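You operate a simulated robot arm through the tools that you are given. There is no shell and no other tool. Be economical: measure what you need, move in short steps, check, and stop when the job is done.

Carry out the task below with a simulated robot arm. There is one attempt and no reset: what you move stays moved.

JOB
Clamp the box wall and tap both lengths of edge trim home.
Fine: clamp first and leave it clamped; use the trim mallet and put it back. Set down upright: trim mallet.

Only the result counts: the job must be done as asked and must still hold three seconds after the hand-in. Knocking over, shifting, dropping, spilling or breaking anything else fails it.

ROBOT AND FRAMES
A 6-joint arm with a two-finger gripper, on a carriage that runs on a rail from [-0.005, 2.164] to [0, -0.176] (x, y) and turns from -3.892 to 1.902 rad about z. Base frame: it is fixed where the carriage stands at the start and does not move with it; the origin is on the floor, on the carriage's upright axis, x ahead of it, y to its left, z up. Units: m, rad, N and s.
Its first joint turns from -2.897 to 2.897 rad. Places, roughly: edge trim at the jaw [0.7, -0.3, 0.9]; edge trim at the stop [0.7, -0.2, 0.9]; trim jig lever [0.8, -0.4, 0.9]. Payload 5 kg.
The TCP is the grasp point between the finger pads, 0.03 m short of the fingertips. In the tool frame z runs along the fingers and y along their closing line. Largest opening 0.176 m; the body of the gripper starts 0.153 m behind the TCP.
Orientation is that of the tool frame in the base frame, as a unit quaternion [x, y, z, w]. With the fingers straight down and closing along the base's y, the tool's x points along the base's -x, its y along +y and its z along -z.

CONTROLS
- The arm moves only by the tool move_arm. Its arguments are lists of equal length, an entry for each row: "dp": the shift along the tool's x, y, z in m, a list of three; "turn": the turn, a rotation vector about the tool's x, y, z in rad, a list of three; "grip": the opening, from 0 (shut) to 1 (fully open). In form: {"dp": [[x, y, z], ...], "turn": [[ax, ay, az], ...], "grip": [grip, ...]}. A call has 1 to 12 rows; each row is the pose to reach, as a shift and turn from the pose commanded when the call began, along the tool's axes at that moment. Each row takes 0.2 s and may step no farther than 0.05 m and 0.15 rad from the row before; otherwise, or with a gripper value out of range, the whole call is refused. A pose out of reach is approached as far as the arm can. The call stops where the force on the tool passes 40 N (or 10 N more than at its start, if that is more) or the arm is blocked; 0.2 s more then pass. Each finger halts on what it meets, pressing with about 36 N; the grip force reading is that of the motor and also rises with nothing between the fingers. The clock runs only during rows and for 0.2 s after the last one: add rows that repeat a pose to give the fingers time. It gives the time, the measured TCP pose, the force on the tool (base axes), the opening and the grip force at its end, in the units of the frame above (readings bear some noise), with the torque about the TCP (base axes, N m) and any sound that the robot's microphone picked up.
- Cameras (640 x 400 px; columns grow to the right, rows downward): "scene" is now at [0.0583, 0.1565, 1.6261]; the picture's right is [-0.51, -0.86, 0.00], its down [-0.41, 0.24, -0.88] and it looks along [0.76, -0.45, -0.47] (base axes); focal length 249 px, centre (320, 200). "wrist" rides on the gripper at [0.067, -0.009, -0.183] in the tool frame; the picture's right is [0.14, 0.99, 0.00], its down [-0.92, 0.13, -0.36] and it looks along [-0.36, 0.05, 0.93] (tool axes); focal length 251 px, centre (320, 200). There is no depth. A picture from a camera that has moved, and an enlarged one, comes with that camera's place and axes in the base frame and with its lens. The place of the scene camera against the robot may be out by one fixed shift of up to 0.018 m in any direction.
- snapshot(camera): a new picture of that camera. It takes no simulated time.
- move_column(by): slides the trunk up (or, below 0, down) by that many m; the arm and the scene camera ride with it, the base frame stays. It gives what a move gives, with no picture.
- base_move(legs): drives the robot by 1 to 6 legs, each [ahead, left, turn to the left] in m, m and rad, along the robot's own axes; the way and the turn of a leg run together, so that a leg with both is an arc; at most 1.5 m and 3.142 rad a leg. The arm and the cameras ride along, it lands a little off, and it stops where it bumps. It keeps to its track: a leg is cut to what the track allows. It gives what a move gives.
- pan_tilt(pan, tilt): turns the head with the scene camera to pan (to the left, within 2.094 rad either way) and tilt (down, from -0.506 to 1.204), counted from straight ahead of the robot. It gives what a move gives.
- enlarge(camera, box): a new picture of the part [left, top, right, bottom] of that camera's present view, enlarged. It takes no simulated time.
- hand_in(): hands the job in; it is judged then, once.

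Go step by step. Nothing tells you exact positions but the pictures and the camera data: compare them with the known pose of the tool, close in by small moves and look again before you grip or let go. The budget is 120 turns and 98 pictures, counting those below and the enlarged ones. Unless the task says otherwise, let go and move clear before handing in, and close with one line.

The tools are called after "Call:" as a command line: name --argument value ..., lists and objects as JSON in quotes. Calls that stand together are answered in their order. move_arm: Moves the arm, as the interface text tells. Its arguments: {"type":"object","properties":{"dp":{"type":"array"},"turn":{"type":"array"},"grip":{"type":"array"}},"required":["dp","turn","grip"]} The other tools are called the same way: move_column (by) slides the trunk up or down; base_move (legs) drives the base; pan_tilt (pan, tilt) turns the head that bears the scene camera; snapshot (camera) takes a picture; enlarge (camera, box) takes an enlarged picture of a part of a camera's view; hand_in () hands the job in.

At the start:

```text
clock: 0.0
position: [0.648, -0.2535, 1.2671]
ee_rot: [0.0, 1.0, 0.0, 0.001]
contact_force: [-0.7, 0.4, 0.4]
ft_torque: [0.03, 0.04, -0.02]
gripper_width: 0.176
grip_force: 0.1
trunk travel left (down, up): [-0.15, 0.2]
robot x, y, heading: [0.0012, 0.0027, 0.0]
head pan, tilt: [-0.536, 0.492]
```

scene: 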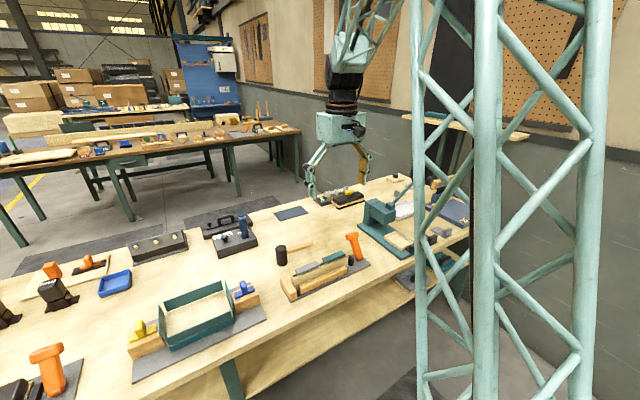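
wrist: 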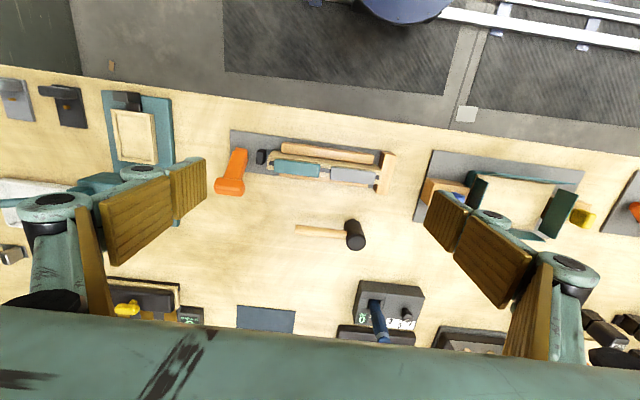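

I see a jig with an orange lever and two trim pieces near the bench edge, with a mallet lying beside it. I'll enlarge both views to measure them.

Call:
enlarge --camera "wrist" --box '[200, 110, 420, 260]'

Call:
enlarge --camera "scene" --box '[250, 200, 400, 310]'

```text
2.67 times, centred on (310, 185) of wrist
camera zoom: at [0.5803, -0.2635, 1.4514], right [-0.14, 0.99, 0.0], down [0.92, 0.13, 0.36], along [0.36, 0.05, -0.93], focal length 670 px, centre (347, 240)
```

zoom: 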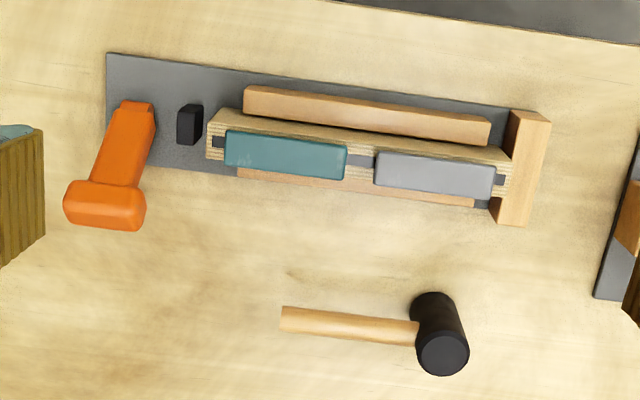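

```text
3.64 times, centred on (325, 255) of scene
camera zoom: at [0.0583, 0.1565, 1.6261], right [-0.51, -0.86, 0.0], down [-0.41, 0.24, -0.88], along [0.76, -0.45, -0.47], focal length 904 px, centre (302, 0)
```

zoom: 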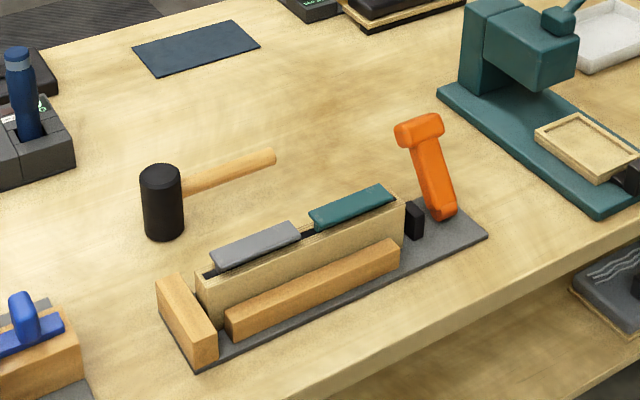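

The mallet stands on its head at about (0.90, -0.127) with its handle along -y. The lever is near (0.72–0.78, -0.44), and I need a closer look at it.

Call:
enlarge --camera "scene" --box '[325, 220, 385, 280]'

Call:
enlarge --camera "wrist" --box '[205, 120, 305, 200]'

```text
6.67 times, centred on (355, 250) of scene
camera zoom: at [0.0583, 0.1565, 1.6261], right [-0.51, -0.86, 0.0], down [-0.41, 0.24, -0.88], along [0.76, -0.45, -0.47], focal length 1658 px, centre (87, -133)
```

zoom: 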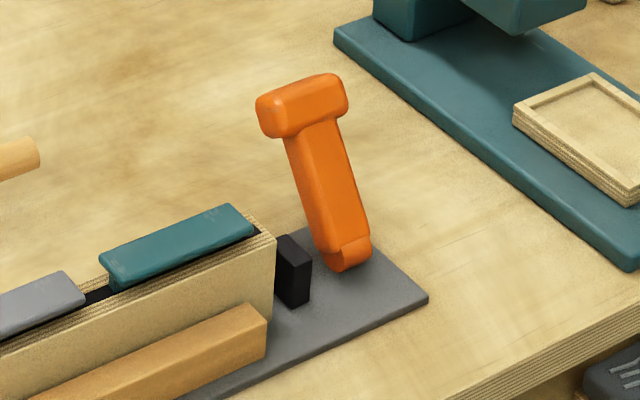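

```text
5.00 times, centred on (255, 160) of wrist
camera zoom: at [0.5803, -0.2635, 1.4514], right [-0.14, 0.99, 0.0], down [0.92, 0.13, 0.36], along [0.36, 0.05, -0.93], focal length 1257 px, centre (645, 400)
```

zoom: 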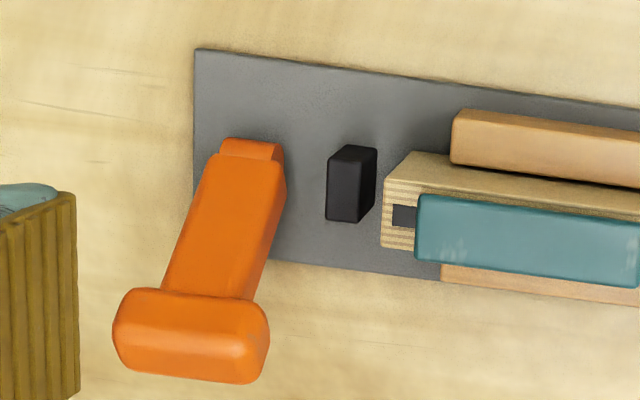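

The lever is a T-handle with its bar along y, its pivot near (0.716, -0.44, 0.84) and its top near (0.76, -0.43, 0.96). I'll turn the gripper so it closes along x and move above the lever.

Call:
move_arm --dp '[[-0.009, -0.012, 0], [-0.018, -0.024, 0], [-0.027, -0.036, 0], [-0.036, -0.048, 0], [-0.045, -0.06, 0], [-0.054, -0.072, 0], [-0.063, -0.084, 0], [-0.072, -0.096, 0], [-0.081, -0.108, 0], [-0.09, -0.12, 0], [-0.1, -0.135, 0]]' --turn '[[0, 0, 0.1428], [0, 0, 0.2856], [0, 0, 0.4284], [0, 0, 0.5712], [0, 0, 0.714], [0, 0, 0.8568], [0, 0, 0.9996], [0, 0, 1.1424], [0, 0, 1.2852], [0, 0, 1.428], [0, 0, 1.5708]]' --grip '[0.9, 0.8, 0.7, 0.6, 0.5, 0.5, 0.5, 0.5, 0.5, 0.5, 0.5]'

Call:
snapshot --camera "wrist"

Call:
snapshot --camera "scene"

```text
clock: 2.4
position: [0.7476, -0.3903, 1.2661]
ee_rot: [0.708, 0.706, 0.0, 0.0]
contact_force: [0.0, -0.2, 1.1]
ft_torque: [0.0, -0.1, 0.01]
gripper_width: 0.088
grip_force: 0.2
trunk travel left (down, up): [-0.15, 0.2]
robot x, y, heading: [0.0023, -0.0016, -0.005]
head pan, tilt: [-0.536, 0.492]
```

```text
91 pictures are left
camera wrist: at [0.738, -0.3229, 1.4522], right [0.99, 0.14, 0.0], down [0.13, -0.92, 0.36], along [0.05, -0.36, -0.93], focal length 251 px, centre (320, 200)
```

wrist: 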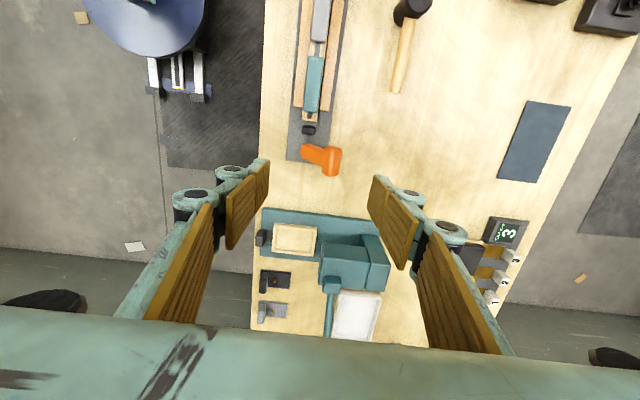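

```text
90 pictures are left
camera scene: at [0.0578, 0.1567, 1.626], right [-0.51, -0.86, 0.0], down [-0.41, 0.24, -0.88], along [0.76, -0.45, -0.47], focal length 249 px, centre (320, 200)
```

scene: 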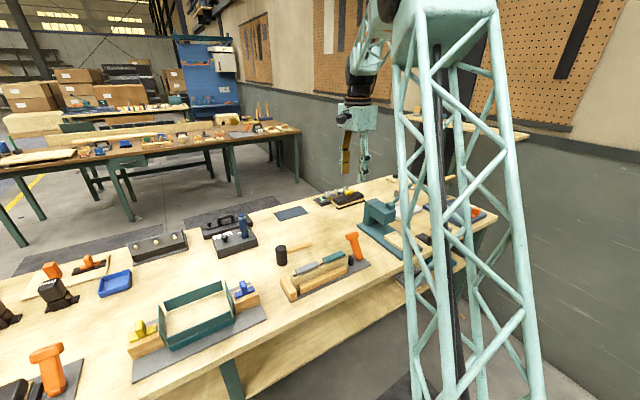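

Combining both wrist views, the T-bar is at about (0.776, -0.434, 0.925). I'll descend partway above it and check.

Call:
move_arm --dp '[[-0.01, 0.007, 0.04], [-0.02, 0.014, 0.08], [-0.03, 0.021, 0.12], [-0.04, 0.0275, 0.16], [-0.044, 0.0275, 0.2], [-0.044, 0.0275, 0.235]]' --turn '[[0, 0, 0], [0, 0, 0], [0, 0, 0], [0, 0, 0], [0, 0, 0], [0, 0, 0]]' --grip '[0.5, 0.5, 0.5, 0.5, 0.5, 0.5]'

Call:
snapshot --camera "wrist"

Call:
enlarge --camera "scene" --box '[280, 180, 420, 290]'

```text
clock: 3.8
position: [0.7712, -0.4325, 1.0309]
ee_rot: [0.707, 0.707, 0.0, 0.0]
contact_force: [-0.9, -1.0, 0.0]
ft_torque: [0.0, -0.04, 0.02]
gripper_width: 0.088
grip_force: 0.0
trunk travel left (down, up): [-0.15, 0.2]
robot x, y, heading: [-0.0026, 0.001, -0.002]
head pan, tilt: [-0.536, 0.492]
```

```text
89 pictures are left
camera wrist: at [0.7629, -0.3661, 1.2162], right [0.99, 0.14, 0.0], down [0.13, -0.92, 0.36], along [0.05, -0.36, -0.93], focal length 251 px, centre (320, 200)
```

wrist: 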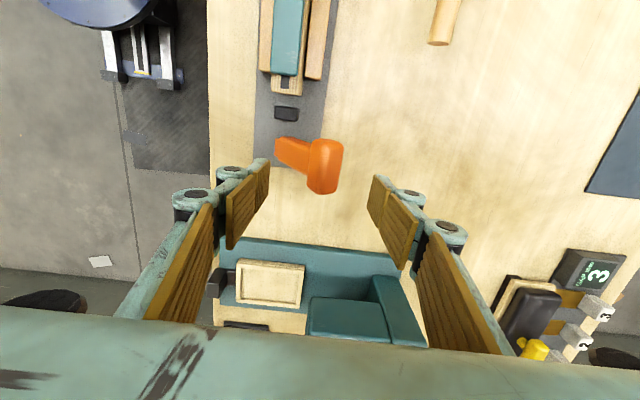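

```text
3.64 times, centred on (350, 235) of scene
camera zoom: at [0.0581, 0.1566, 1.626], right [-0.51, -0.86, 0.0], down [-0.41, 0.24, -0.88], along [0.76, -0.45, -0.47], focal length 904 px, centre (211, 73)
```

zoom: 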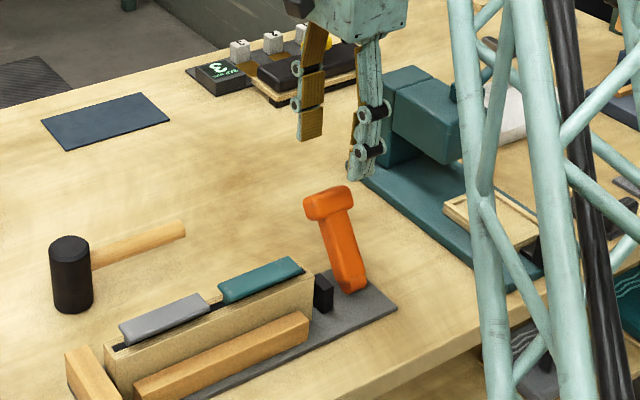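

The T-bar at about (0.778, -0.431) sits between the fingers. I'll lower around it.

Call:
move_arm --dp '[[0, 0.002, 0.03], [0, 0.003, 0.06], [0, 0.004, 0.09]]' --turn '[[0, 0, 0], [0, 0, 0], [0, 0, 0]]' --grip '[0.5, 0.5, 0.5]'

Call:
snapshot --camera "wrist"

Call:
enlarge --camera "scene" --box '[320, 190, 400, 270]'

```text
clock: 4.6
position: [0.7786, -0.4338, 0.9412]
ee_rot: [0.707, 0.707, 0.001, 0.0]
contact_force: [1.0, 0.0, -0.3]
ft_torque: [-0.01, -0.06, 0.0]
gripper_width: 0.088
grip_force: 0.1
trunk travel left (down, up): [-0.15, 0.2]
robot x, y, heading: [0.0001, -0.0012, 0.003]
head pan, tilt: [-0.536, 0.492]
```

```text
87 pictures are left
camera wrist: at [0.7689, -0.3668, 1.1268], right [0.99, 0.14, 0.0], down [0.13, -0.92, 0.36], along [0.05, -0.36, -0.93], focal length 251 px, centre (320, 200)
```

wrist: 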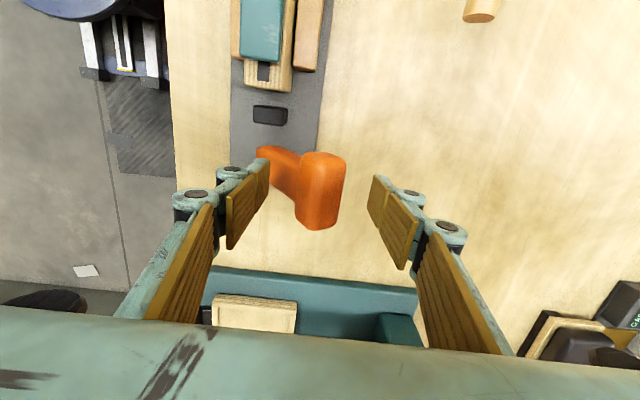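

```text
5.00 times, centred on (360, 230) of scene
camera zoom: at [0.0581, 0.1566, 1.626], right [-0.51, -0.86, 0.0], down [-0.41, 0.24, -0.88], along [0.76, -0.45, -0.47], focal length 1244 px, centre (120, 50)
```

zoom: 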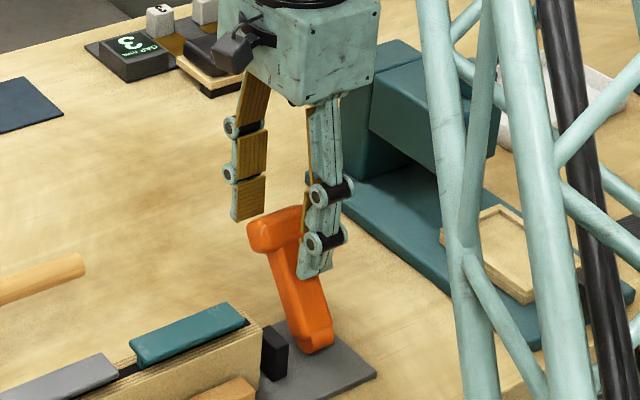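

The T-bar sits at the grasp point. I'll close loosely around it and try pulling gently towards -x, watching the force.

Call:
move_arm --dp '[[0, 0, 0], [0, 0, 0], [0, -0.008, 0], [0, -0.016, 0], [0, -0.024, 0], [0, -0.032, 0], [0, -0.04, 0]]' --turn '[[0, 0, 0], [0, 0, 0], [0, 0, 0], [0, 0, 0], [0, 0, 0], [0, 0, 0], [0, 0, 0]]' --grip '[0.3, 0.3, 0.3, 0.3, 0.3, 0.3, 0.3]'

Call:
snapshot --camera "wrist"

```text
clock: 6.2
position: [0.7388, -0.4327, 0.9407]
ee_rot: [0.707, 0.707, 0.0, 0.0]
contact_force: [0.9, 0.5, 1.2]
ft_torque: [0.03, 0.04, -0.01]
gripper_width: 0.0534
grip_force: 0.4
trunk travel left (down, up): [-0.15, 0.2]
robot x, y, heading: [0.004, 0.0029, -0.003]
head pan, tilt: [-0.536, 0.492]
```

```text
85 pictures are left
camera wrist: at [0.7291, -0.3658, 1.1259], right [0.99, 0.14, 0.0], down [0.13, -0.92, 0.36], along [0.05, -0.36, -0.93], focal length 251 px, centre (320, 200)
```

wrist: 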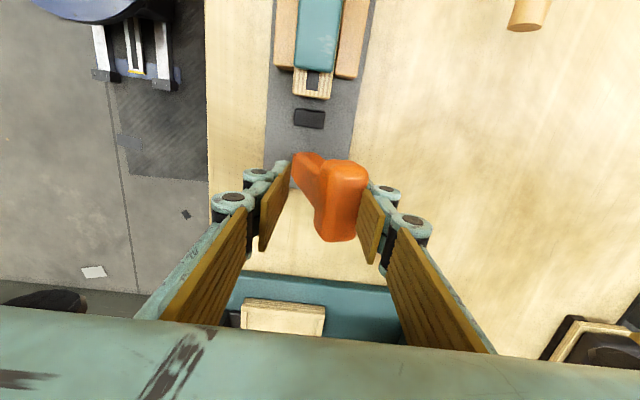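

The lever follows freely towards -x with little force. I'll continue sweeping along the arc.

Call:
move_arm --dp '[[0, -0.01, -0.003], [0, -0.02, -0.005], [0, -0.03, -0.005], [0, -0.04, -0.005], [0, -0.05, -0.005], [0, -0.06, -0.004], [0, -0.07, -0.002], [0, -0.08, 0.002], [0, -0.09, 0.006]]' --turn '[[0, 0, 0], [0, 0, 0], [0, 0, 0], [0, 0, 0], [0, 0, 0], [0, 0, 0], [0, 0, 0], [0, 0, 0], [0, 0, 0]]' --grip '[0.3, 0.3, 0.3, 0.3, 0.3, 0.3, 0.3, 0.3, 0.3]'

Call:
snapshot --camera "wrist"

Call:
enlarge --camera "scene" --box '[320, 190, 400, 270]'

```text
clock: 8.2
position: [0.6529, -0.4328, 0.9394]
ee_rot: [0.706, 0.708, 0.001, 0.005]
contact_force: [28.5, -6.0, 28.1]
ft_torque: [-0.19, -1.72, -0.17]
gripper_width: 0.064
grip_force: 15.7
trunk travel left (down, up): [-0.15, 0.2]
robot x, y, heading: [0.0022, 0.0037, 0.0]
head pan, tilt: [-0.536, 0.492]
```

```text
84 pictures are left
camera wrist: at [0.6419, -0.3659, 1.1236], right [0.99, 0.14, 0.01], down [0.13, -0.92, 0.37], along [0.06, -0.36, -0.93], focal length 251 px, centre (320, 200)
```

wrist: 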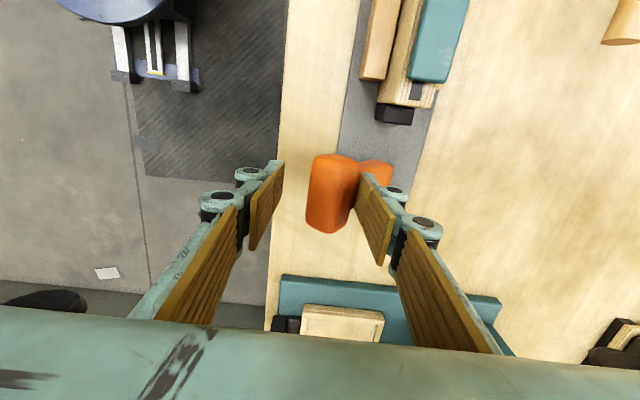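

```text
5.00 times, centred on (360, 230) of scene
camera zoom: at [0.0586, 0.1571, 1.6264], right [-0.51, -0.86, 0.0], down [-0.41, 0.24, -0.88], along [0.76, -0.45, -0.47], focal length 1244 px, centre (120, 50)
```

zoom: 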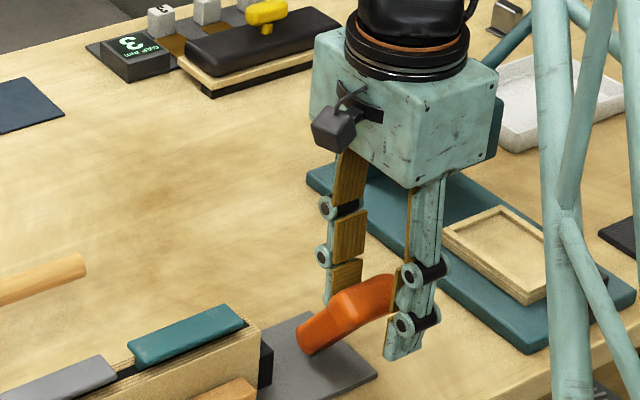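

The jaw now touches the wall and the lever has come up against something solid on the -x side. I'll back off and see if it stays.

Call:
move_arm --dp '[[0, 0.008, -0.005], [0, 0.008, -0.04], [0, 0.008, -0.085], [0, 0.008, -0.13]]' --turn '[[0, 0, 0], [0, 0, 0], [0, 0, 0], [0, 0, 0]]' --grip '[0.4, 0.5, 0.5, 0.5]'

Call:
enlarge --camera "wrist" --box '[220, 30, 460, 180]'

Call:
enlarge --camera "scene" --box '[320, 210, 400, 270]'

```text
clock: 9.2
position: [0.6534, -0.4338, 1.0671]
ee_rot: [0.707, 0.707, -0.001, 0.0]
contact_force: [-0.4, 0.1, 0.3]
ft_torque: [0.05, 0.03, -0.03]
gripper_width: 0.0883
grip_force: 0.0
trunk travel left (down, up): [-0.15, 0.2]
robot x, y, heading: [-0.0005, 0.0, 0.001]
head pan, tilt: [-0.536, 0.492]
```

```text
2.67 times, centred on (340, 105) of wrist
camera zoom: at [0.6454, -0.3658, 1.2509], right [0.99, 0.14, 0.0], down [0.13, -0.92, 0.36], along [0.05, -0.36, -0.93], focal length 670 px, centre (267, 453)
```

zoom: 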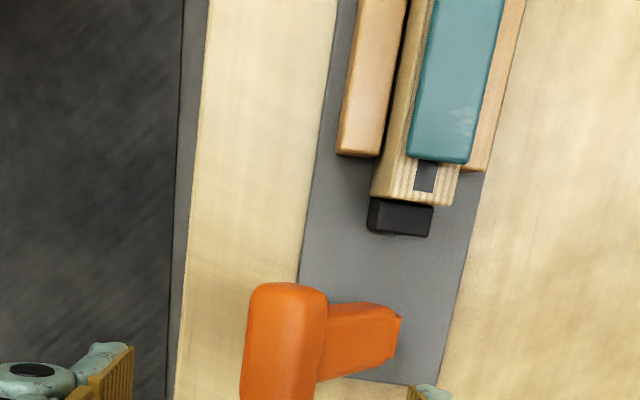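

```text
6.67 times, centred on (360, 240) of scene
camera zoom: at [0.0583, 0.1565, 1.6262], right [-0.51, -0.86, 0.0], down [-0.41, 0.24, -0.88], along [0.76, -0.45, -0.47], focal length 1658 px, centre (53, -67)
```

zoom: 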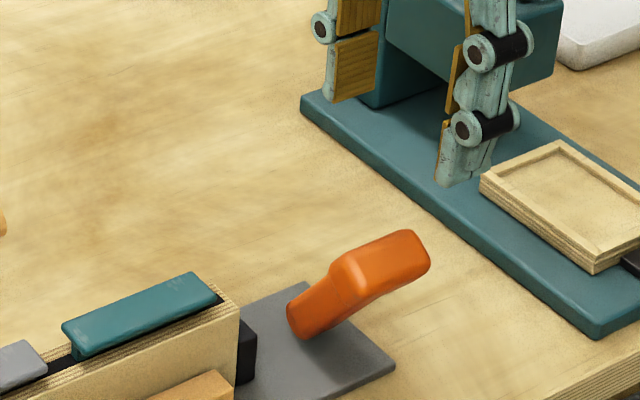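

The lever stays over and the jaw is tight on the wall. Next I'll move over the mallet handle near (0.90, -0.19).

Call:
move_arm --dp '[[0.03, 0.03, 0], [0.06, 0.06, 0], [0.09, 0.09, 0], [0.12, 0.12, 0], [0.15, 0.15, 0], [0.18, 0.18, 0], [0.21, 0.21, 0], [0.239, 0.24, 0]]' --turn '[[0, 0, 0], [0, 0, 0], [0, 0, 0], [0, 0, 0], [0, 0, 0], [0, 0, 0], [0, 0, 0], [0, 0, 0]]' --grip '[0.5, 0.5, 0.5, 0.5, 0.5, 0.5, 0.5, 0.5]'

Call:
snapshot --camera "wrist"

Call:
enlarge --camera "scene" --box '[250, 190, 370, 300]'

```text
clock: 11.0
position: [0.896, -0.1935, 1.0664]
ee_rot: [0.707, 0.707, 0.0, 0.0]
contact_force: [-1.5, 0.1, -1.0]
ft_torque: [0.01, -0.13, -0.01]
gripper_width: 0.088
grip_force: 0.0
trunk travel left (down, up): [-0.15, 0.2]
robot x, y, heading: [0.0043, 0.0003, -0.0]
head pan, tilt: [-0.536, 0.492]
```

```text
80 pictures are left
camera wrist: at [0.8859, -0.1264, 1.2516], right [0.99, 0.14, 0.0], down [0.13, -0.92, 0.36], along [0.05, -0.36, -0.93], focal length 251 px, centre (320, 200)
```

wrist: 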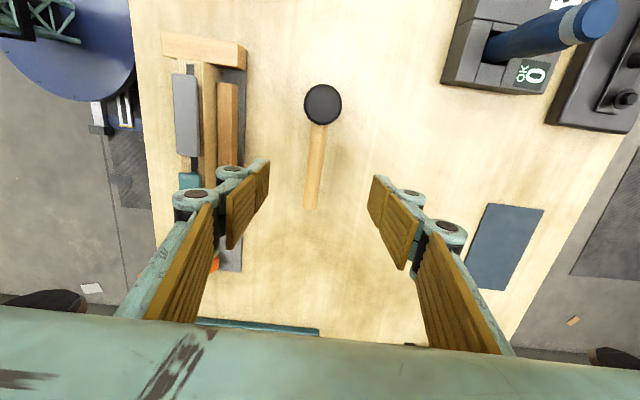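

```text
3.64 times, centred on (310, 245) of scene
camera zoom: at [0.0577, 0.1564, 1.6261], right [-0.51, -0.86, 0.0], down [-0.41, 0.24, -0.88], along [0.76, -0.45, -0.47], focal length 904 px, centre (356, 36)
```

zoom: 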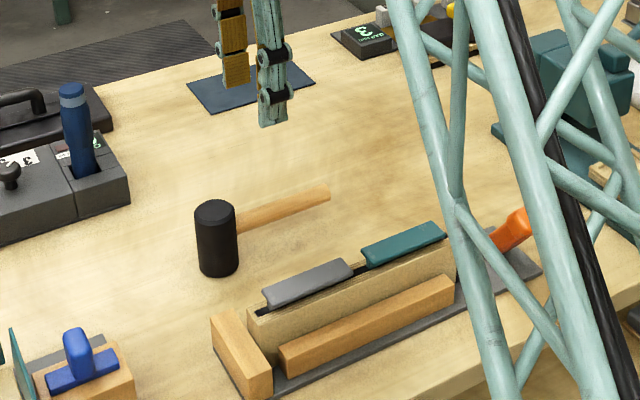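

The mallet head centre is about (0.889, -0.129) with its top at z about 0.90, and the handle runs back to about (0.893, -0.283) at z about 0.87. I'll descend partway with the fingers either side of the handle.

Call:
move_arm --dp '[[-0.002, -0.004, 0.045], [-0.003, -0.006, 0.09], [-0.003, -0.006, 0.14]]' --turn '[[0, 0, 0], [0, 0, 0], [0, 0, 0]]' --grip '[0.5, 0.4, 0.4]'

Call:
snapshot --camera "wrist"

Call:
enlarge --camera "scene" --box '[250, 210, 340, 280]'

```text
clock: 11.8
position: [0.889, -0.1966, 0.9237]
ee_rot: [0.707, 0.708, 0.001, 0.0]
contact_force: [-0.3, 0.4, -0.7]
ft_torque: [0.01, -0.07, -0.01]
gripper_width: 0.0706
grip_force: 0.0
trunk travel left (down, up): [-0.15, 0.2]
robot x, y, heading: [-0.0015, 0.0035, -0.001]
head pan, tilt: [-0.536, 0.492]
```

```text
78 pictures are left
camera wrist: at [0.8793, -0.1306, 1.1095], right [0.99, 0.14, 0.0], down [0.13, -0.92, 0.36], along [0.05, -0.36, -0.93], focal length 251 px, centre (320, 200)
```

wrist: 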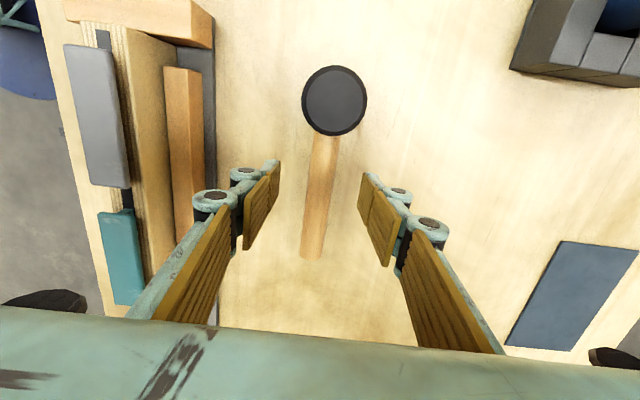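

```text
5.71 times, centred on (295, 245) of scene
camera zoom: at [0.058, 0.1566, 1.626], right [-0.51, -0.86, 0.0], down [-0.41, 0.24, -0.88], along [0.76, -0.45, -0.47], focal length 1421 px, centre (463, -57)
```

zoom: 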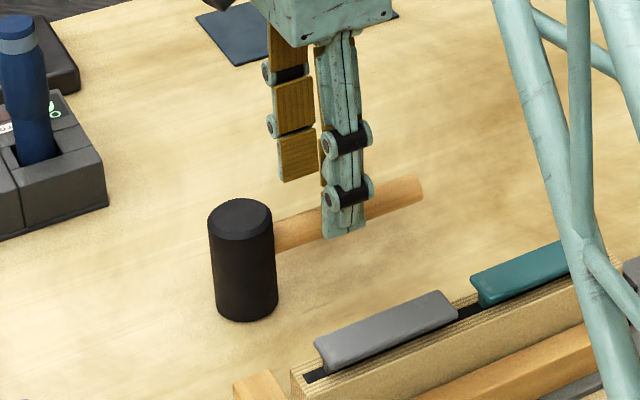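

The handle axis is at z about 0.876, about 0.05 above the head's lower face, with a yaw of about 0.04 rad. I'll descend with a slight turn to match and grip.

Call:
move_arm --dp '[[0, -0.001, 0.02], [0, -0.001, 0.042], [0, -0.001, 0.042], [0, -0.001, 0.042], [0, -0.001, 0.042], [0, -0.001, 0.042]]' --turn '[[0, 0, -0.02], [0, 0, -0.04], [0, 0, -0.04], [0, 0, -0.04], [0, 0, -0.04], [0, 0, -0.04]]' --grip '[0.4, 0.4, 0.2, 0.0, 0.0, 0.0]'

Call:
snapshot --camera "wrist"

Call:
enlarge --camera "scene" --box '[250, 210, 340, 280]'

```text
clock: 13.2
position: [0.8896, -0.1958, 0.884]
ee_rot: [0.693, 0.721, 0.0, 0.0]
contact_force: [-2.1, 0.7, 0.3]
ft_torque: [0.0, 0.19, 0.08]
gripper_width: 0.0234
grip_force: 35.8
trunk travel left (down, up): [-0.15, 0.2]
robot x, y, heading: [-0.0015, 0.0018, 0.002]
head pan, tilt: [-0.536, 0.492]
```

```text
76 pictures are left
camera wrist: at [0.8774, -0.1296, 1.0675], right [0.98, 0.18, 0.0], down [0.17, -0.92, 0.36], along [0.06, -0.36, -0.93], focal length 251 px, centre (320, 200)
```

wrist: 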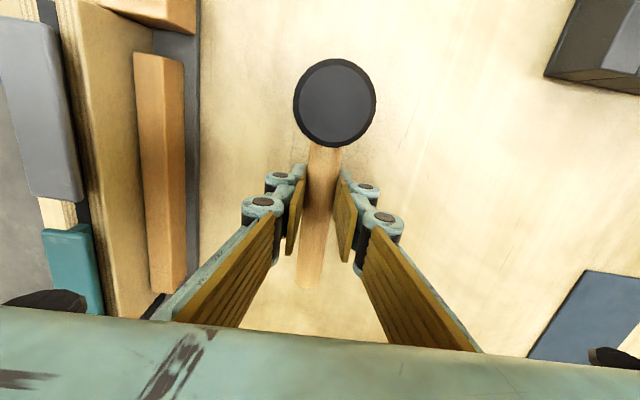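

```text
5.71 times, centred on (295, 245) of scene
camera zoom: at [0.0583, 0.1565, 1.6261], right [-0.51, -0.86, 0.0], down [-0.41, 0.24, -0.88], along [0.76, -0.45, -0.47], focal length 1421 px, centre (463, -57)
```

zoom: 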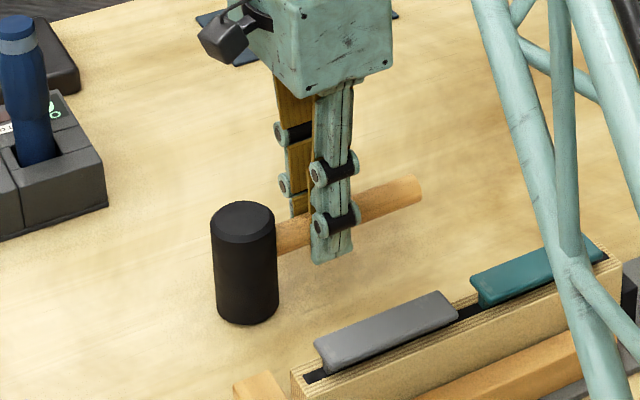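

The mallet is gripped; its home has the TCP at (0.889, -0.196, 0.884). The grey trim is near (0.72, -0.167, 0.917) and the teal near (0.72, -0.294, 0.917). I'll lift and move over the grey one.

Call:
move_arm --dp '[[0, 0, -0.02], [0, 0, -0.06], [0, 0, -0.1], [0, 0, -0.15], [-0.007, -0.042, -0.15], [-0.015, -0.084, -0.15], [-0.023, -0.126, -0.15], [-0.031, -0.168, -0.15], [-0.031, -0.168, -0.15]]' --turn '[[0, 0, 0], [0, 0, 0], [0, 0, 0], [0, 0, 0], [0, 0, 0], [0, 0, 0], [0, 0, 0], [0, 0, 0], [0, 0, 0]]' --grip '[0, 0, 0, 0, 0, 0, 0, 0, 0]'

Call:
snapshot --camera "wrist"

Call:
enlarge --camera "scene" --box '[260, 190, 400, 310]'

```text
clock: 15.2
position: [0.7225, -0.2328, 1.0363]
ee_rot: [0.692, 0.722, 0.001, 0.001]
contact_force: [-0.9, -1.6, -3.6]
ft_torque: [-0.14, -0.21, 0.02]
gripper_width: 0.0233
grip_force: 35.9
trunk travel left (down, up): [-0.15, 0.2]
robot x, y, heading: [-0.0009, 0.0002, -0.0]
head pan, tilt: [-0.536, 0.492]
```

```text
74 pictures are left
camera wrist: at [0.7107, -0.1669, 1.221], right [0.98, 0.18, 0.0], down [0.17, -0.92, 0.36], along [0.07, -0.36, -0.93], focal length 251 px, centre (320, 200)
```

wrist: 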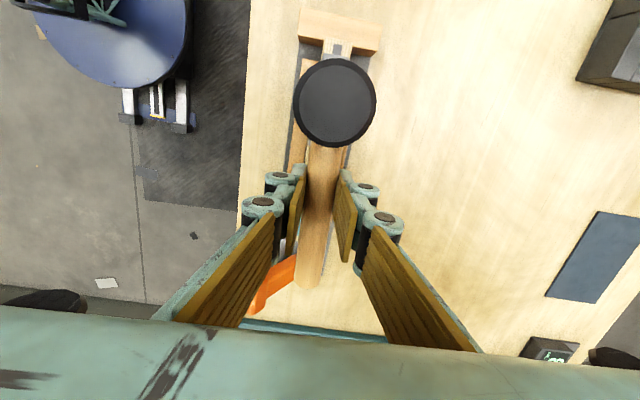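

```text
3.33 times, centred on (330, 250) of scene
camera zoom: at [0.0573, 0.1564, 1.6261], right [-0.51, -0.86, 0.0], down [-0.41, 0.24, -0.88], along [0.76, -0.45, -0.47], focal length 829 px, centre (287, 33)
```

zoom: 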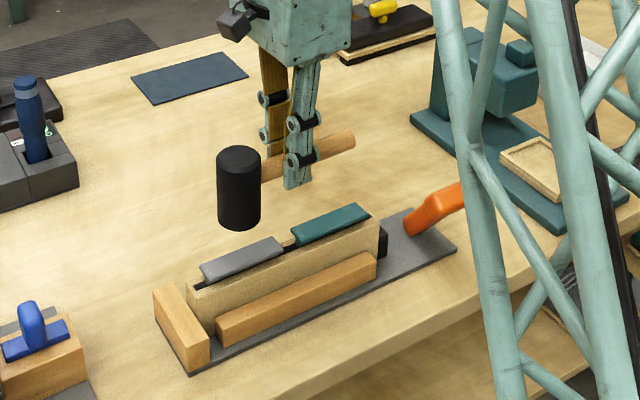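

The head hangs right over the grey trim. I'll lower until contact.

Call:
move_arm --dp '[[0, 0, 0.015], [0, 0, 0.03], [0, 0, 0.04], [0, 0, 0.05], [0, 0, 0.06], [0, 0, 0.07], [0, 0, 0.08]]' --turn '[[0, 0, 0], [0, 0, 0], [0, 0, 0], [0, 0, 0], [0, 0, 0], [0, 0, 0], [0, 0, 0]]' --grip '[0, 0, 0, 0, 0, 0, 0]'

Call:
snapshot --camera "wrist"

Call:
enlarge --camera "scene" --box '[290, 220, 370, 300]'

```text
clock: 16.8
position: [0.7216, -0.2348, 0.9529]
ee_rot: [0.693, 0.721, 0.0, 0.0]
contact_force: [0.3, -6.3, 10.8]
ft_torque: [0.42, -0.03, -0.02]
gripper_width: 0.023
grip_force: 35.6
trunk travel left (down, up): [-0.15, 0.2]
robot x, y, heading: [0.0034, -0.0003, -0.002]
head pan, tilt: [-0.536, 0.492]
```

```text
72 pictures are left
camera wrist: at [0.7096, -0.1688, 1.1379], right [0.98, 0.18, 0.0], down [0.17, -0.92, 0.36], along [0.06, -0.36, -0.93], focal length 251 px, centre (320, 200)
```

wrist: 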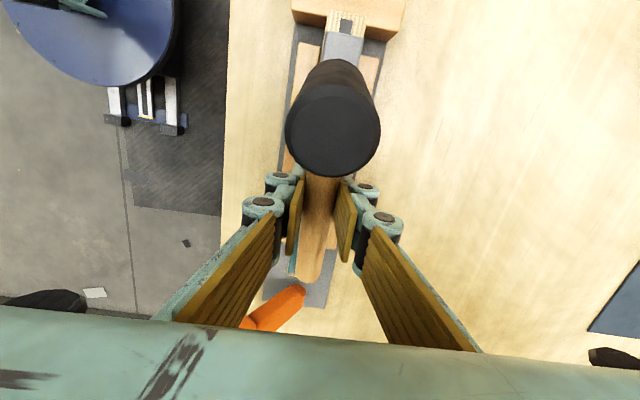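

```text
5.00 times, centred on (330, 260) of scene
camera zoom: at [0.0577, 0.1563, 1.626], right [-0.51, -0.86, 0.0], down [-0.41, 0.24, -0.88], along [0.76, -0.45, -0.47], focal length 1244 px, centre (270, -100)
```

zoom: 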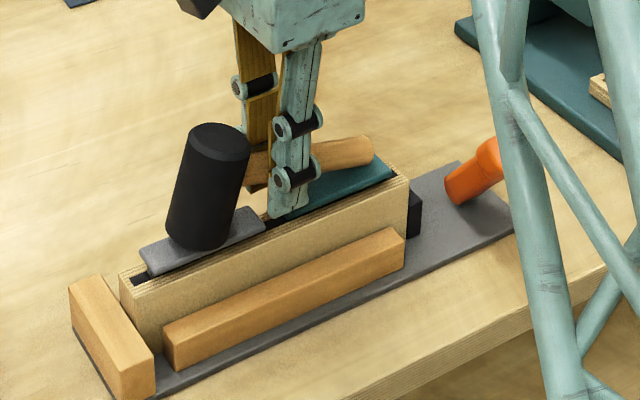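

The handle pivoted in the grip under load, so pushing from the handle is too weak. I'll lift, re-level the mallet, set it down, and regrip it around the head.

Call:
move_arm --dp '[[0, 0, -0.02], [0, 0, -0.06], [0, 0, -0.1], [0, 0, -0.1]]' --turn '[[0, 0, 0], [0, 0, 0], [0, 0, 0], [0, 0, 0]]' --grip '[0, 0, 0, 0]'

Call:
snapshot --camera "wrist"

Call:
enlarge --camera "scene" --box '[280, 190, 380, 290]'

```text
clock: 17.8
position: [0.723, -0.2345, 1.0543]
ee_rot: [0.694, 0.72, 0.0, 0.0]
contact_force: [-0.6, 0.6, -2.5]
ft_torque: [-0.22, -0.14, 0.03]
gripper_width: 0.0228
grip_force: 35.4
trunk travel left (down, up): [-0.15, 0.2]
robot x, y, heading: [0.0036, 0.0018, -0.003]
head pan, tilt: [-0.536, 0.492]
```

```text
70 pictures are left
camera wrist: at [0.711, -0.1675, 1.2393], right [0.98, 0.18, 0.0], down [0.17, -0.92, 0.36], along [0.06, -0.36, -0.93], focal length 251 px, centre (320, 200)
```

wrist: 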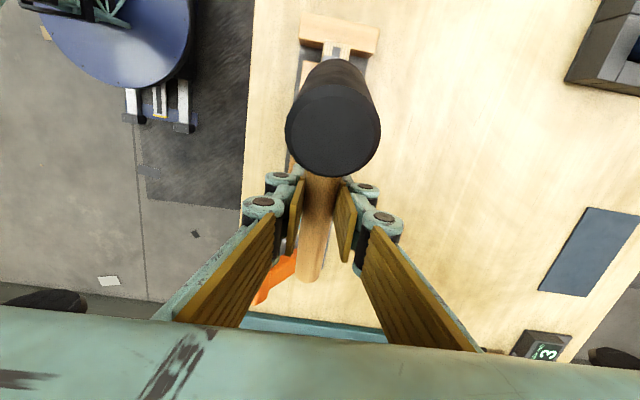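

```text
4.00 times, centred on (330, 240) of scene
camera zoom: at [0.0574, 0.1567, 1.626], right [-0.51, -0.86, 0.0], down [-0.41, 0.24, -0.88], along [0.76, -0.45, -0.47], focal length 995 px, centre (280, 40)
```

zoom: 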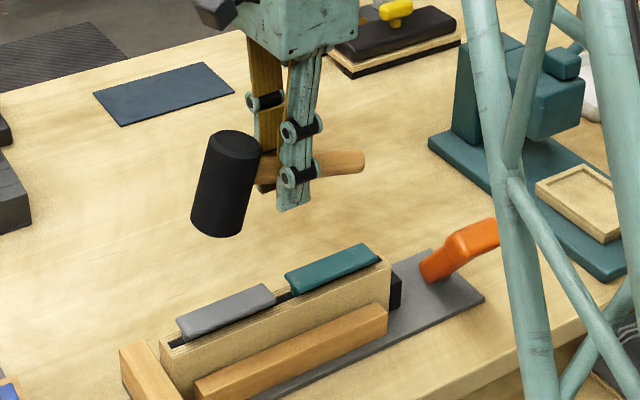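

The mallet is tilted about 0.23 rad in the grip. I'll move back above its home spot while rotating the tool to bring the head upright.

Call:
move_arm --dp '[[0.008, 0.042, 0.005], [0.016, 0.084, 0.01], [0.024, 0.126, 0.015], [0.032, 0.168, 0.02], [0.032, 0.168, 0.02]]' --turn '[[0, -0.06, 0], [0, -0.12, 0], [0, -0.18, 0], [0, -0.233, 0], [0, -0.233, 0]]' --grip '[0, 0, 0, 0, 0]'

Call:
enlarge --camera "scene" --box '[250, 170, 350, 270]'

Call:
snapshot --camera "wrist"

```text
clock: 19.0
position: [0.8905, -0.1962, 1.0301]
ee_rot: [0.688, 0.716, -0.083, 0.083]
contact_force: [2.2, 0.5, -5.4]
ft_torque: [-0.37, 0.21, -0.04]
gripper_width: 0.0228
grip_force: 35.6
trunk travel left (down, up): [-0.15, 0.2]
robot x, y, heading: [-0.0012, 0.0006, 0.003]
head pan, tilt: [-0.536, 0.492]
```

```text
4.00 times, centred on (300, 220) of scene
camera zoom: at [0.06, 0.1567, 1.626], right [-0.51, -0.86, 0.0], down [-0.41, 0.24, -0.88], along [0.76, -0.45, -0.47], focal length 995 px, centre (400, 120)
```

zoom: 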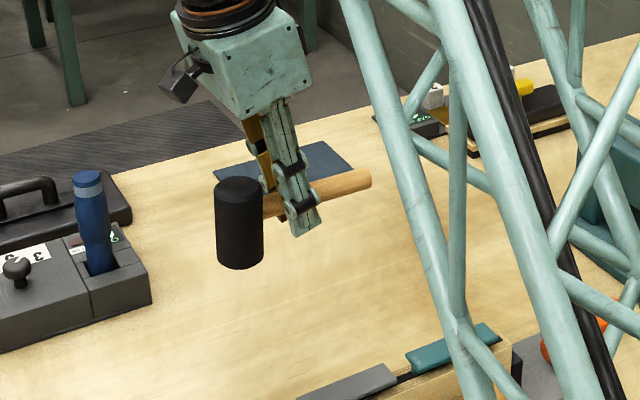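

```text
67 pictures are left
camera wrist: at [0.8764, -0.0884, 1.1945], right [0.98, 0.17, -0.03], down [0.16, -0.81, 0.57], along [0.07, -0.56, -0.82], focal length 251 px, centre (320, 200)
```

wrist: 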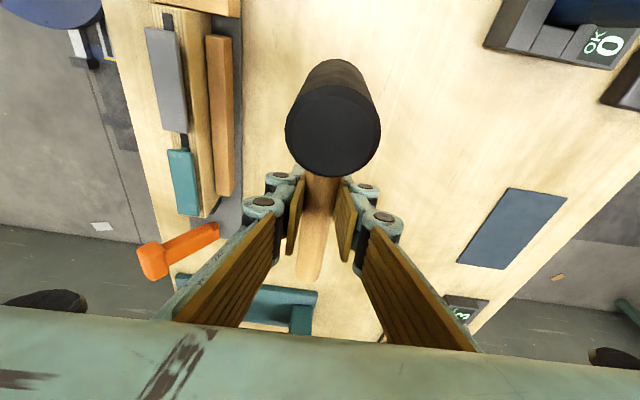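

The head is nearly upright, with about 0.06 rad left to correct. I'll add that turn and lower most of the way.

Call:
move_arm --dp '[[0.0, 0, 0.0], [0.01, -0.001, 0.042], [0.02, -0.001, 0.083], [0.0296, -0.001, 0.1245], [0.0296, -0.001, 0.1245]]' --turn '[[0, -0.06, 0], [0, -0.06, 0], [0, -0.06, 0], [0, -0.06, 0], [0, -0.06, 0]]' --grip '[0, 0, 0, 0, 0]'

Call:
enlarge --camera "scene" --box '[250, 210, 340, 280]'

```text
clock: 20.2
position: [0.8873, -0.1952, 0.902]
ee_rot: [0.685, 0.713, -0.101, 0.105]
contact_force: [0.8, -1.2, -6.0]
ft_torque: [-0.25, 0.16, -0.08]
gripper_width: 0.0229
grip_force: 35.7
trunk travel left (down, up): [-0.15, 0.2]
robot x, y, heading: [-0.0022, 0.0006, -0.002]
head pan, tilt: [-0.536, 0.492]
```

```text
5.71 times, centred on (295, 245) of scene
camera zoom: at [0.0596, 0.1564, 1.6261], right [-0.51, -0.86, 0.0], down [-0.41, 0.24, -0.88], along [0.76, -0.45, -0.47], focal length 1421 px, centre (463, -57)
```

zoom: 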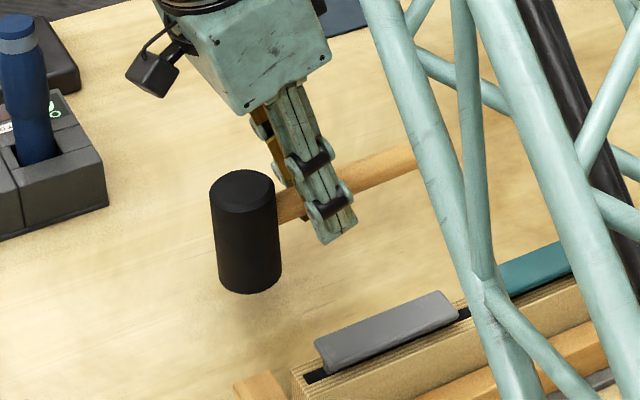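

The head is now upright and about 2 cm above the bench. I'll lower in small steps.

Call:
move_arm --dp '[[0.002, 0, 0.0067], [0.004, 0, 0.0134], [0.0054, 0, 0.0182], [0.0054, 0, 0.0182]]' --turn '[[0, 0, 0], [0, 0, 0], [0, 0, 0], [0, 0, 0]]' --grip '[0, 0, 0, 0]'

Call:
enlarge --camera "scene" --box '[250, 210, 340, 280]'

```text
clock: 21.2
position: [0.889, -0.1969, 0.8854]
ee_rot: [0.685, 0.714, -0.101, 0.106]
contact_force: [-0.1, -0.1, -3.6]
ft_torque: [-0.19, -0.03, -0.01]
gripper_width: 0.023
grip_force: 36.3
trunk travel left (down, up): [-0.15, 0.2]
robot x, y, heading: [-0.0023, -0.0025, 0.001]
head pan, tilt: [-0.536, 0.492]
```

```text
5.71 times, centred on (295, 245) of scene
camera zoom: at [0.0585, 0.1565, 1.6261], right [-0.51, -0.86, 0.0], down [-0.41, 0.24, -0.88], along [0.76, -0.45, -0.47], focal length 1421 px, centre (463, -57)
```

zoom: 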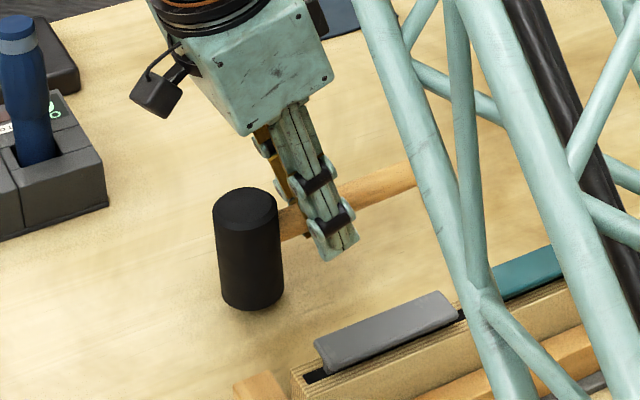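

It is still about 1 cm above the bench; I'll lower until a light contact shows.

Call:
move_arm --dp '[[0.0015, 0, 0.0038], [0.0029, 0, 0.0077], [0.004, 0, 0.0096], [0.004, 0, 0.0096]]' --turn '[[0, 0, 0], [0, 0, 0], [0, 0, 0], [0, 0, 0]]' --grip '[0, 0, 0, 0]'

Call:
enlarge --camera "scene" --box '[250, 210, 340, 280]'

```text
clock: 22.2
position: [0.8891, -0.1954, 0.8761]
ee_rot: [0.685, 0.713, -0.101, 0.106]
contact_force: [0.1, -0.4, -3.5]
ft_torque: [-0.23, -0.02, 0.01]
gripper_width: 0.0228
grip_force: 35.8
trunk travel left (down, up): [-0.15, 0.2]
robot x, y, heading: [0.0032, 0.0013, 0.0]
head pan, tilt: [-0.536, 0.492]
```

```text
5.71 times, centred on (295, 245) of scene
camera zoom: at [0.0585, 0.1565, 1.6261], right [-0.51, -0.86, 0.0], down [-0.41, 0.24, -0.88], along [0.76, -0.45, -0.47], focal length 1421 px, centre (463, -57)
```

zoom: 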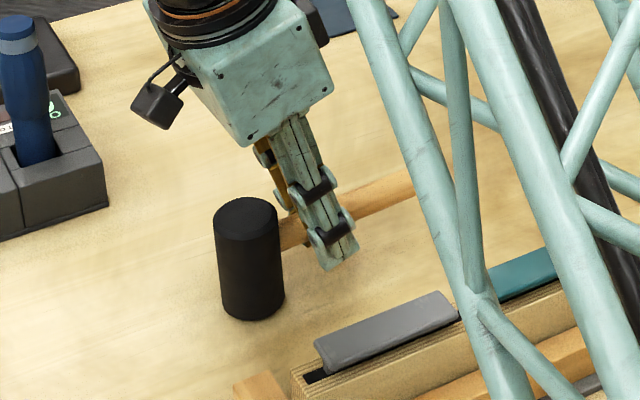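

Almost there; another 3–4 mm.

Call:
move_arm --dp '[[0.0006, 0, 0.0019], [0.0011, 0, 0.0035], [0.0011, 0, 0.0035]]' --turn '[[0, 0, 0], [0, 0, 0], [0, 0, 0]]' --grip '[0, 0, 0]'

Call:
enlarge --camera "scene" --box '[250, 210, 340, 280]'

```text
clock: 23.0
position: [0.8892, -0.197, 0.8734]
ee_rot: [0.685, 0.713, -0.101, 0.105]
contact_force: [-1.9, 0.8, 5.7]
ft_torque: [0.66, 0.23, 0.07]
gripper_width: 0.0228
grip_force: 36.0
trunk travel left (down, up): [-0.15, 0.2]
robot x, y, heading: [-0.001, -0.0015, 0.006]
head pan, tilt: [-0.536, 0.492]
```

```text
5.71 times, centred on (295, 245) of scene
camera zoom: at [0.0579, 0.1566, 1.6262], right [-0.51, -0.86, 0.0], down [-0.41, 0.24, -0.88], along [0.76, -0.45, -0.47], focal length 1421 px, centre (463, -57)
```

zoom: 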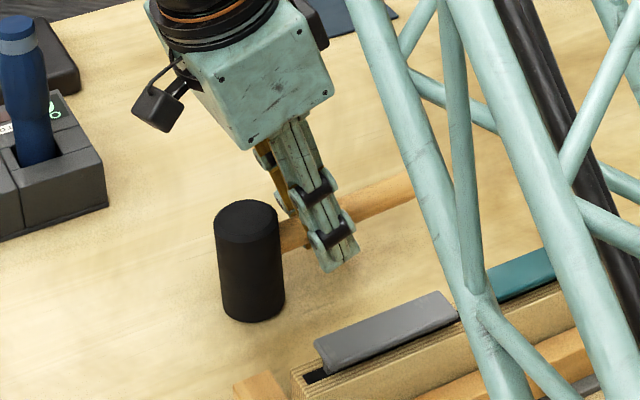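

It is in contact. I'll release, rise straight up and bring the tool back to vertical.

Call:
move_arm --dp '[[0, 0, 0], [0, 0, 0], [0, 0, 0], [-0.0086, 0, -0.0287], [-0.02, 0, -0.067], [-0.0315, 0, -0.1054], [-0.043, 0, -0.1437], [-0.043, 0, -0.1437], [-0.043, 0, -0.1437]]' --turn '[[0, 0, 0], [0, 0, 0], [0, 0, 0], [0, 0, 0], [0, 0, 0], [0, 0, 0], [0, 0.1, 0], [0, 0.2, 0], [0, 0.293, 0]]' --grip '[0.2, 0.4, 0.5, 0.5, 0.5, 0.5, 0.5, 0.5, 0.5]'

Call:
snapshot --camera "wrist"

Call:
enlarge --camera "scene" --box '[250, 210, 340, 280]'

```text
clock: 25.0
position: [0.8886, -0.1952, 1.0227]
ee_rot: [0.693, 0.721, 0.0, -0.001]
contact_force: [-0.2, 0.2, -0.7]
ft_torque: [0.0, 0.01, -0.02]
gripper_width: 0.0881
grip_force: 0.1
trunk travel left (down, up): [-0.15, 0.2]
robot x, y, heading: [0.0005, -0.0034, 0.005]
head pan, tilt: [-0.536, 0.492]
```

```text
62 pictures are left
camera wrist: at [0.8768, -0.1294, 1.207], right [0.98, 0.18, 0.0], down [0.17, -0.92, 0.36], along [0.06, -0.36, -0.93], focal length 251 px, centre (320, 200)
```

wrist: 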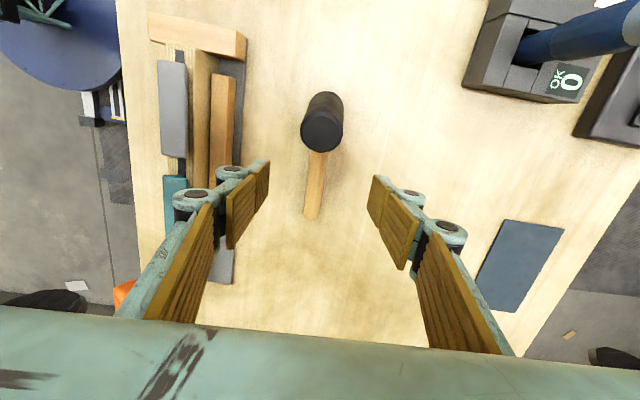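

```text
5.71 times, centred on (295, 245) of scene
camera zoom: at [0.0586, 0.1565, 1.6259], right [-0.51, -0.86, 0.0], down [-0.41, 0.24, -0.88], along [0.76, -0.45, -0.47], focal length 1421 px, centre (463, -57)
```

zoom: 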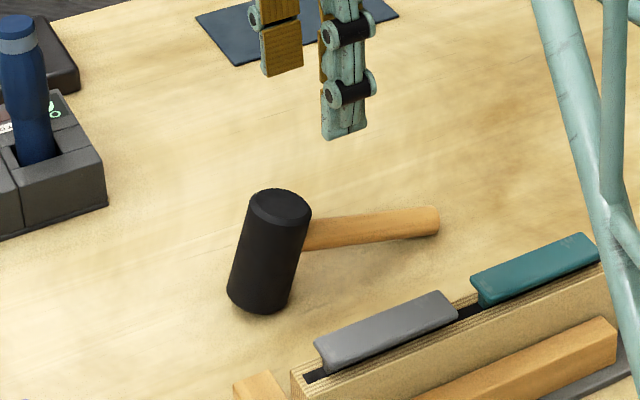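

On release the mallet tipped onto its handle end, leaning about 0.28 rad, so it is only marginally stable. I'll pick it up by the head with the tool tilted to match, which also avoids the handle pivoting.

Call:
move_arm --dp '[[0.008, -0.002, 0.0], [0.017, -0.005, 0.02], [0.017, -0.005, 0.055], [0.017, -0.005, 0.055]]' --turn '[[0, 0.1, 0], [0, 0.2, 0], [0, 0.28, 0], [0, 0.28, 0]]' --grip '[0.5, 0.5, 0.5, 0.5]'

Call:
snapshot --camera "wrist"

Call:
enlarge --camera "scene" --box '[250, 200, 340, 270]'

```text
clock: 26.0
position: [0.885, -0.1778, 0.9665]
ee_rot: [0.686, 0.714, 0.097, -0.101]
contact_force: [0.2, -1.0, -1.6]
ft_torque: [0.16, 0.17, 0.0]
gripper_width: 0.0878
grip_force: 0.1
trunk travel left (down, up): [-0.15, 0.2]
robot x, y, heading: [-0.0038, 0.0003, -0.003]
head pan, tilt: [-0.536, 0.492]
```

```text
60 pictures are left
camera wrist: at [0.8744, -0.1653, 1.1631], right [0.98, 0.17, 0.04], down [0.17, -0.98, 0.09], along [0.05, -0.08, -1.0], focal length 251 px, centre (320, 200)
```

wrist: 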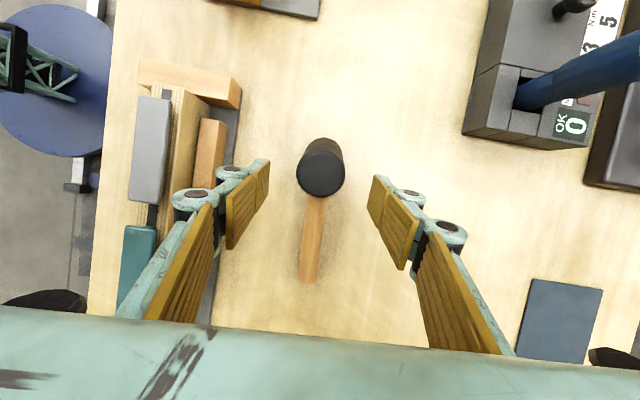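

```text
5.71 times, centred on (295, 235) of scene
camera zoom: at [0.0595, 0.1561, 1.6261], right [-0.51, -0.86, 0.0], down [-0.41, 0.24, -0.88], along [0.76, -0.45, -0.47], focal length 1421 px, centre (463, 0)
```

zoom: 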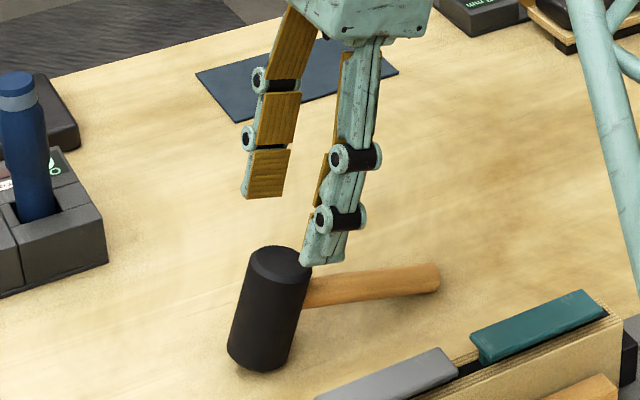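

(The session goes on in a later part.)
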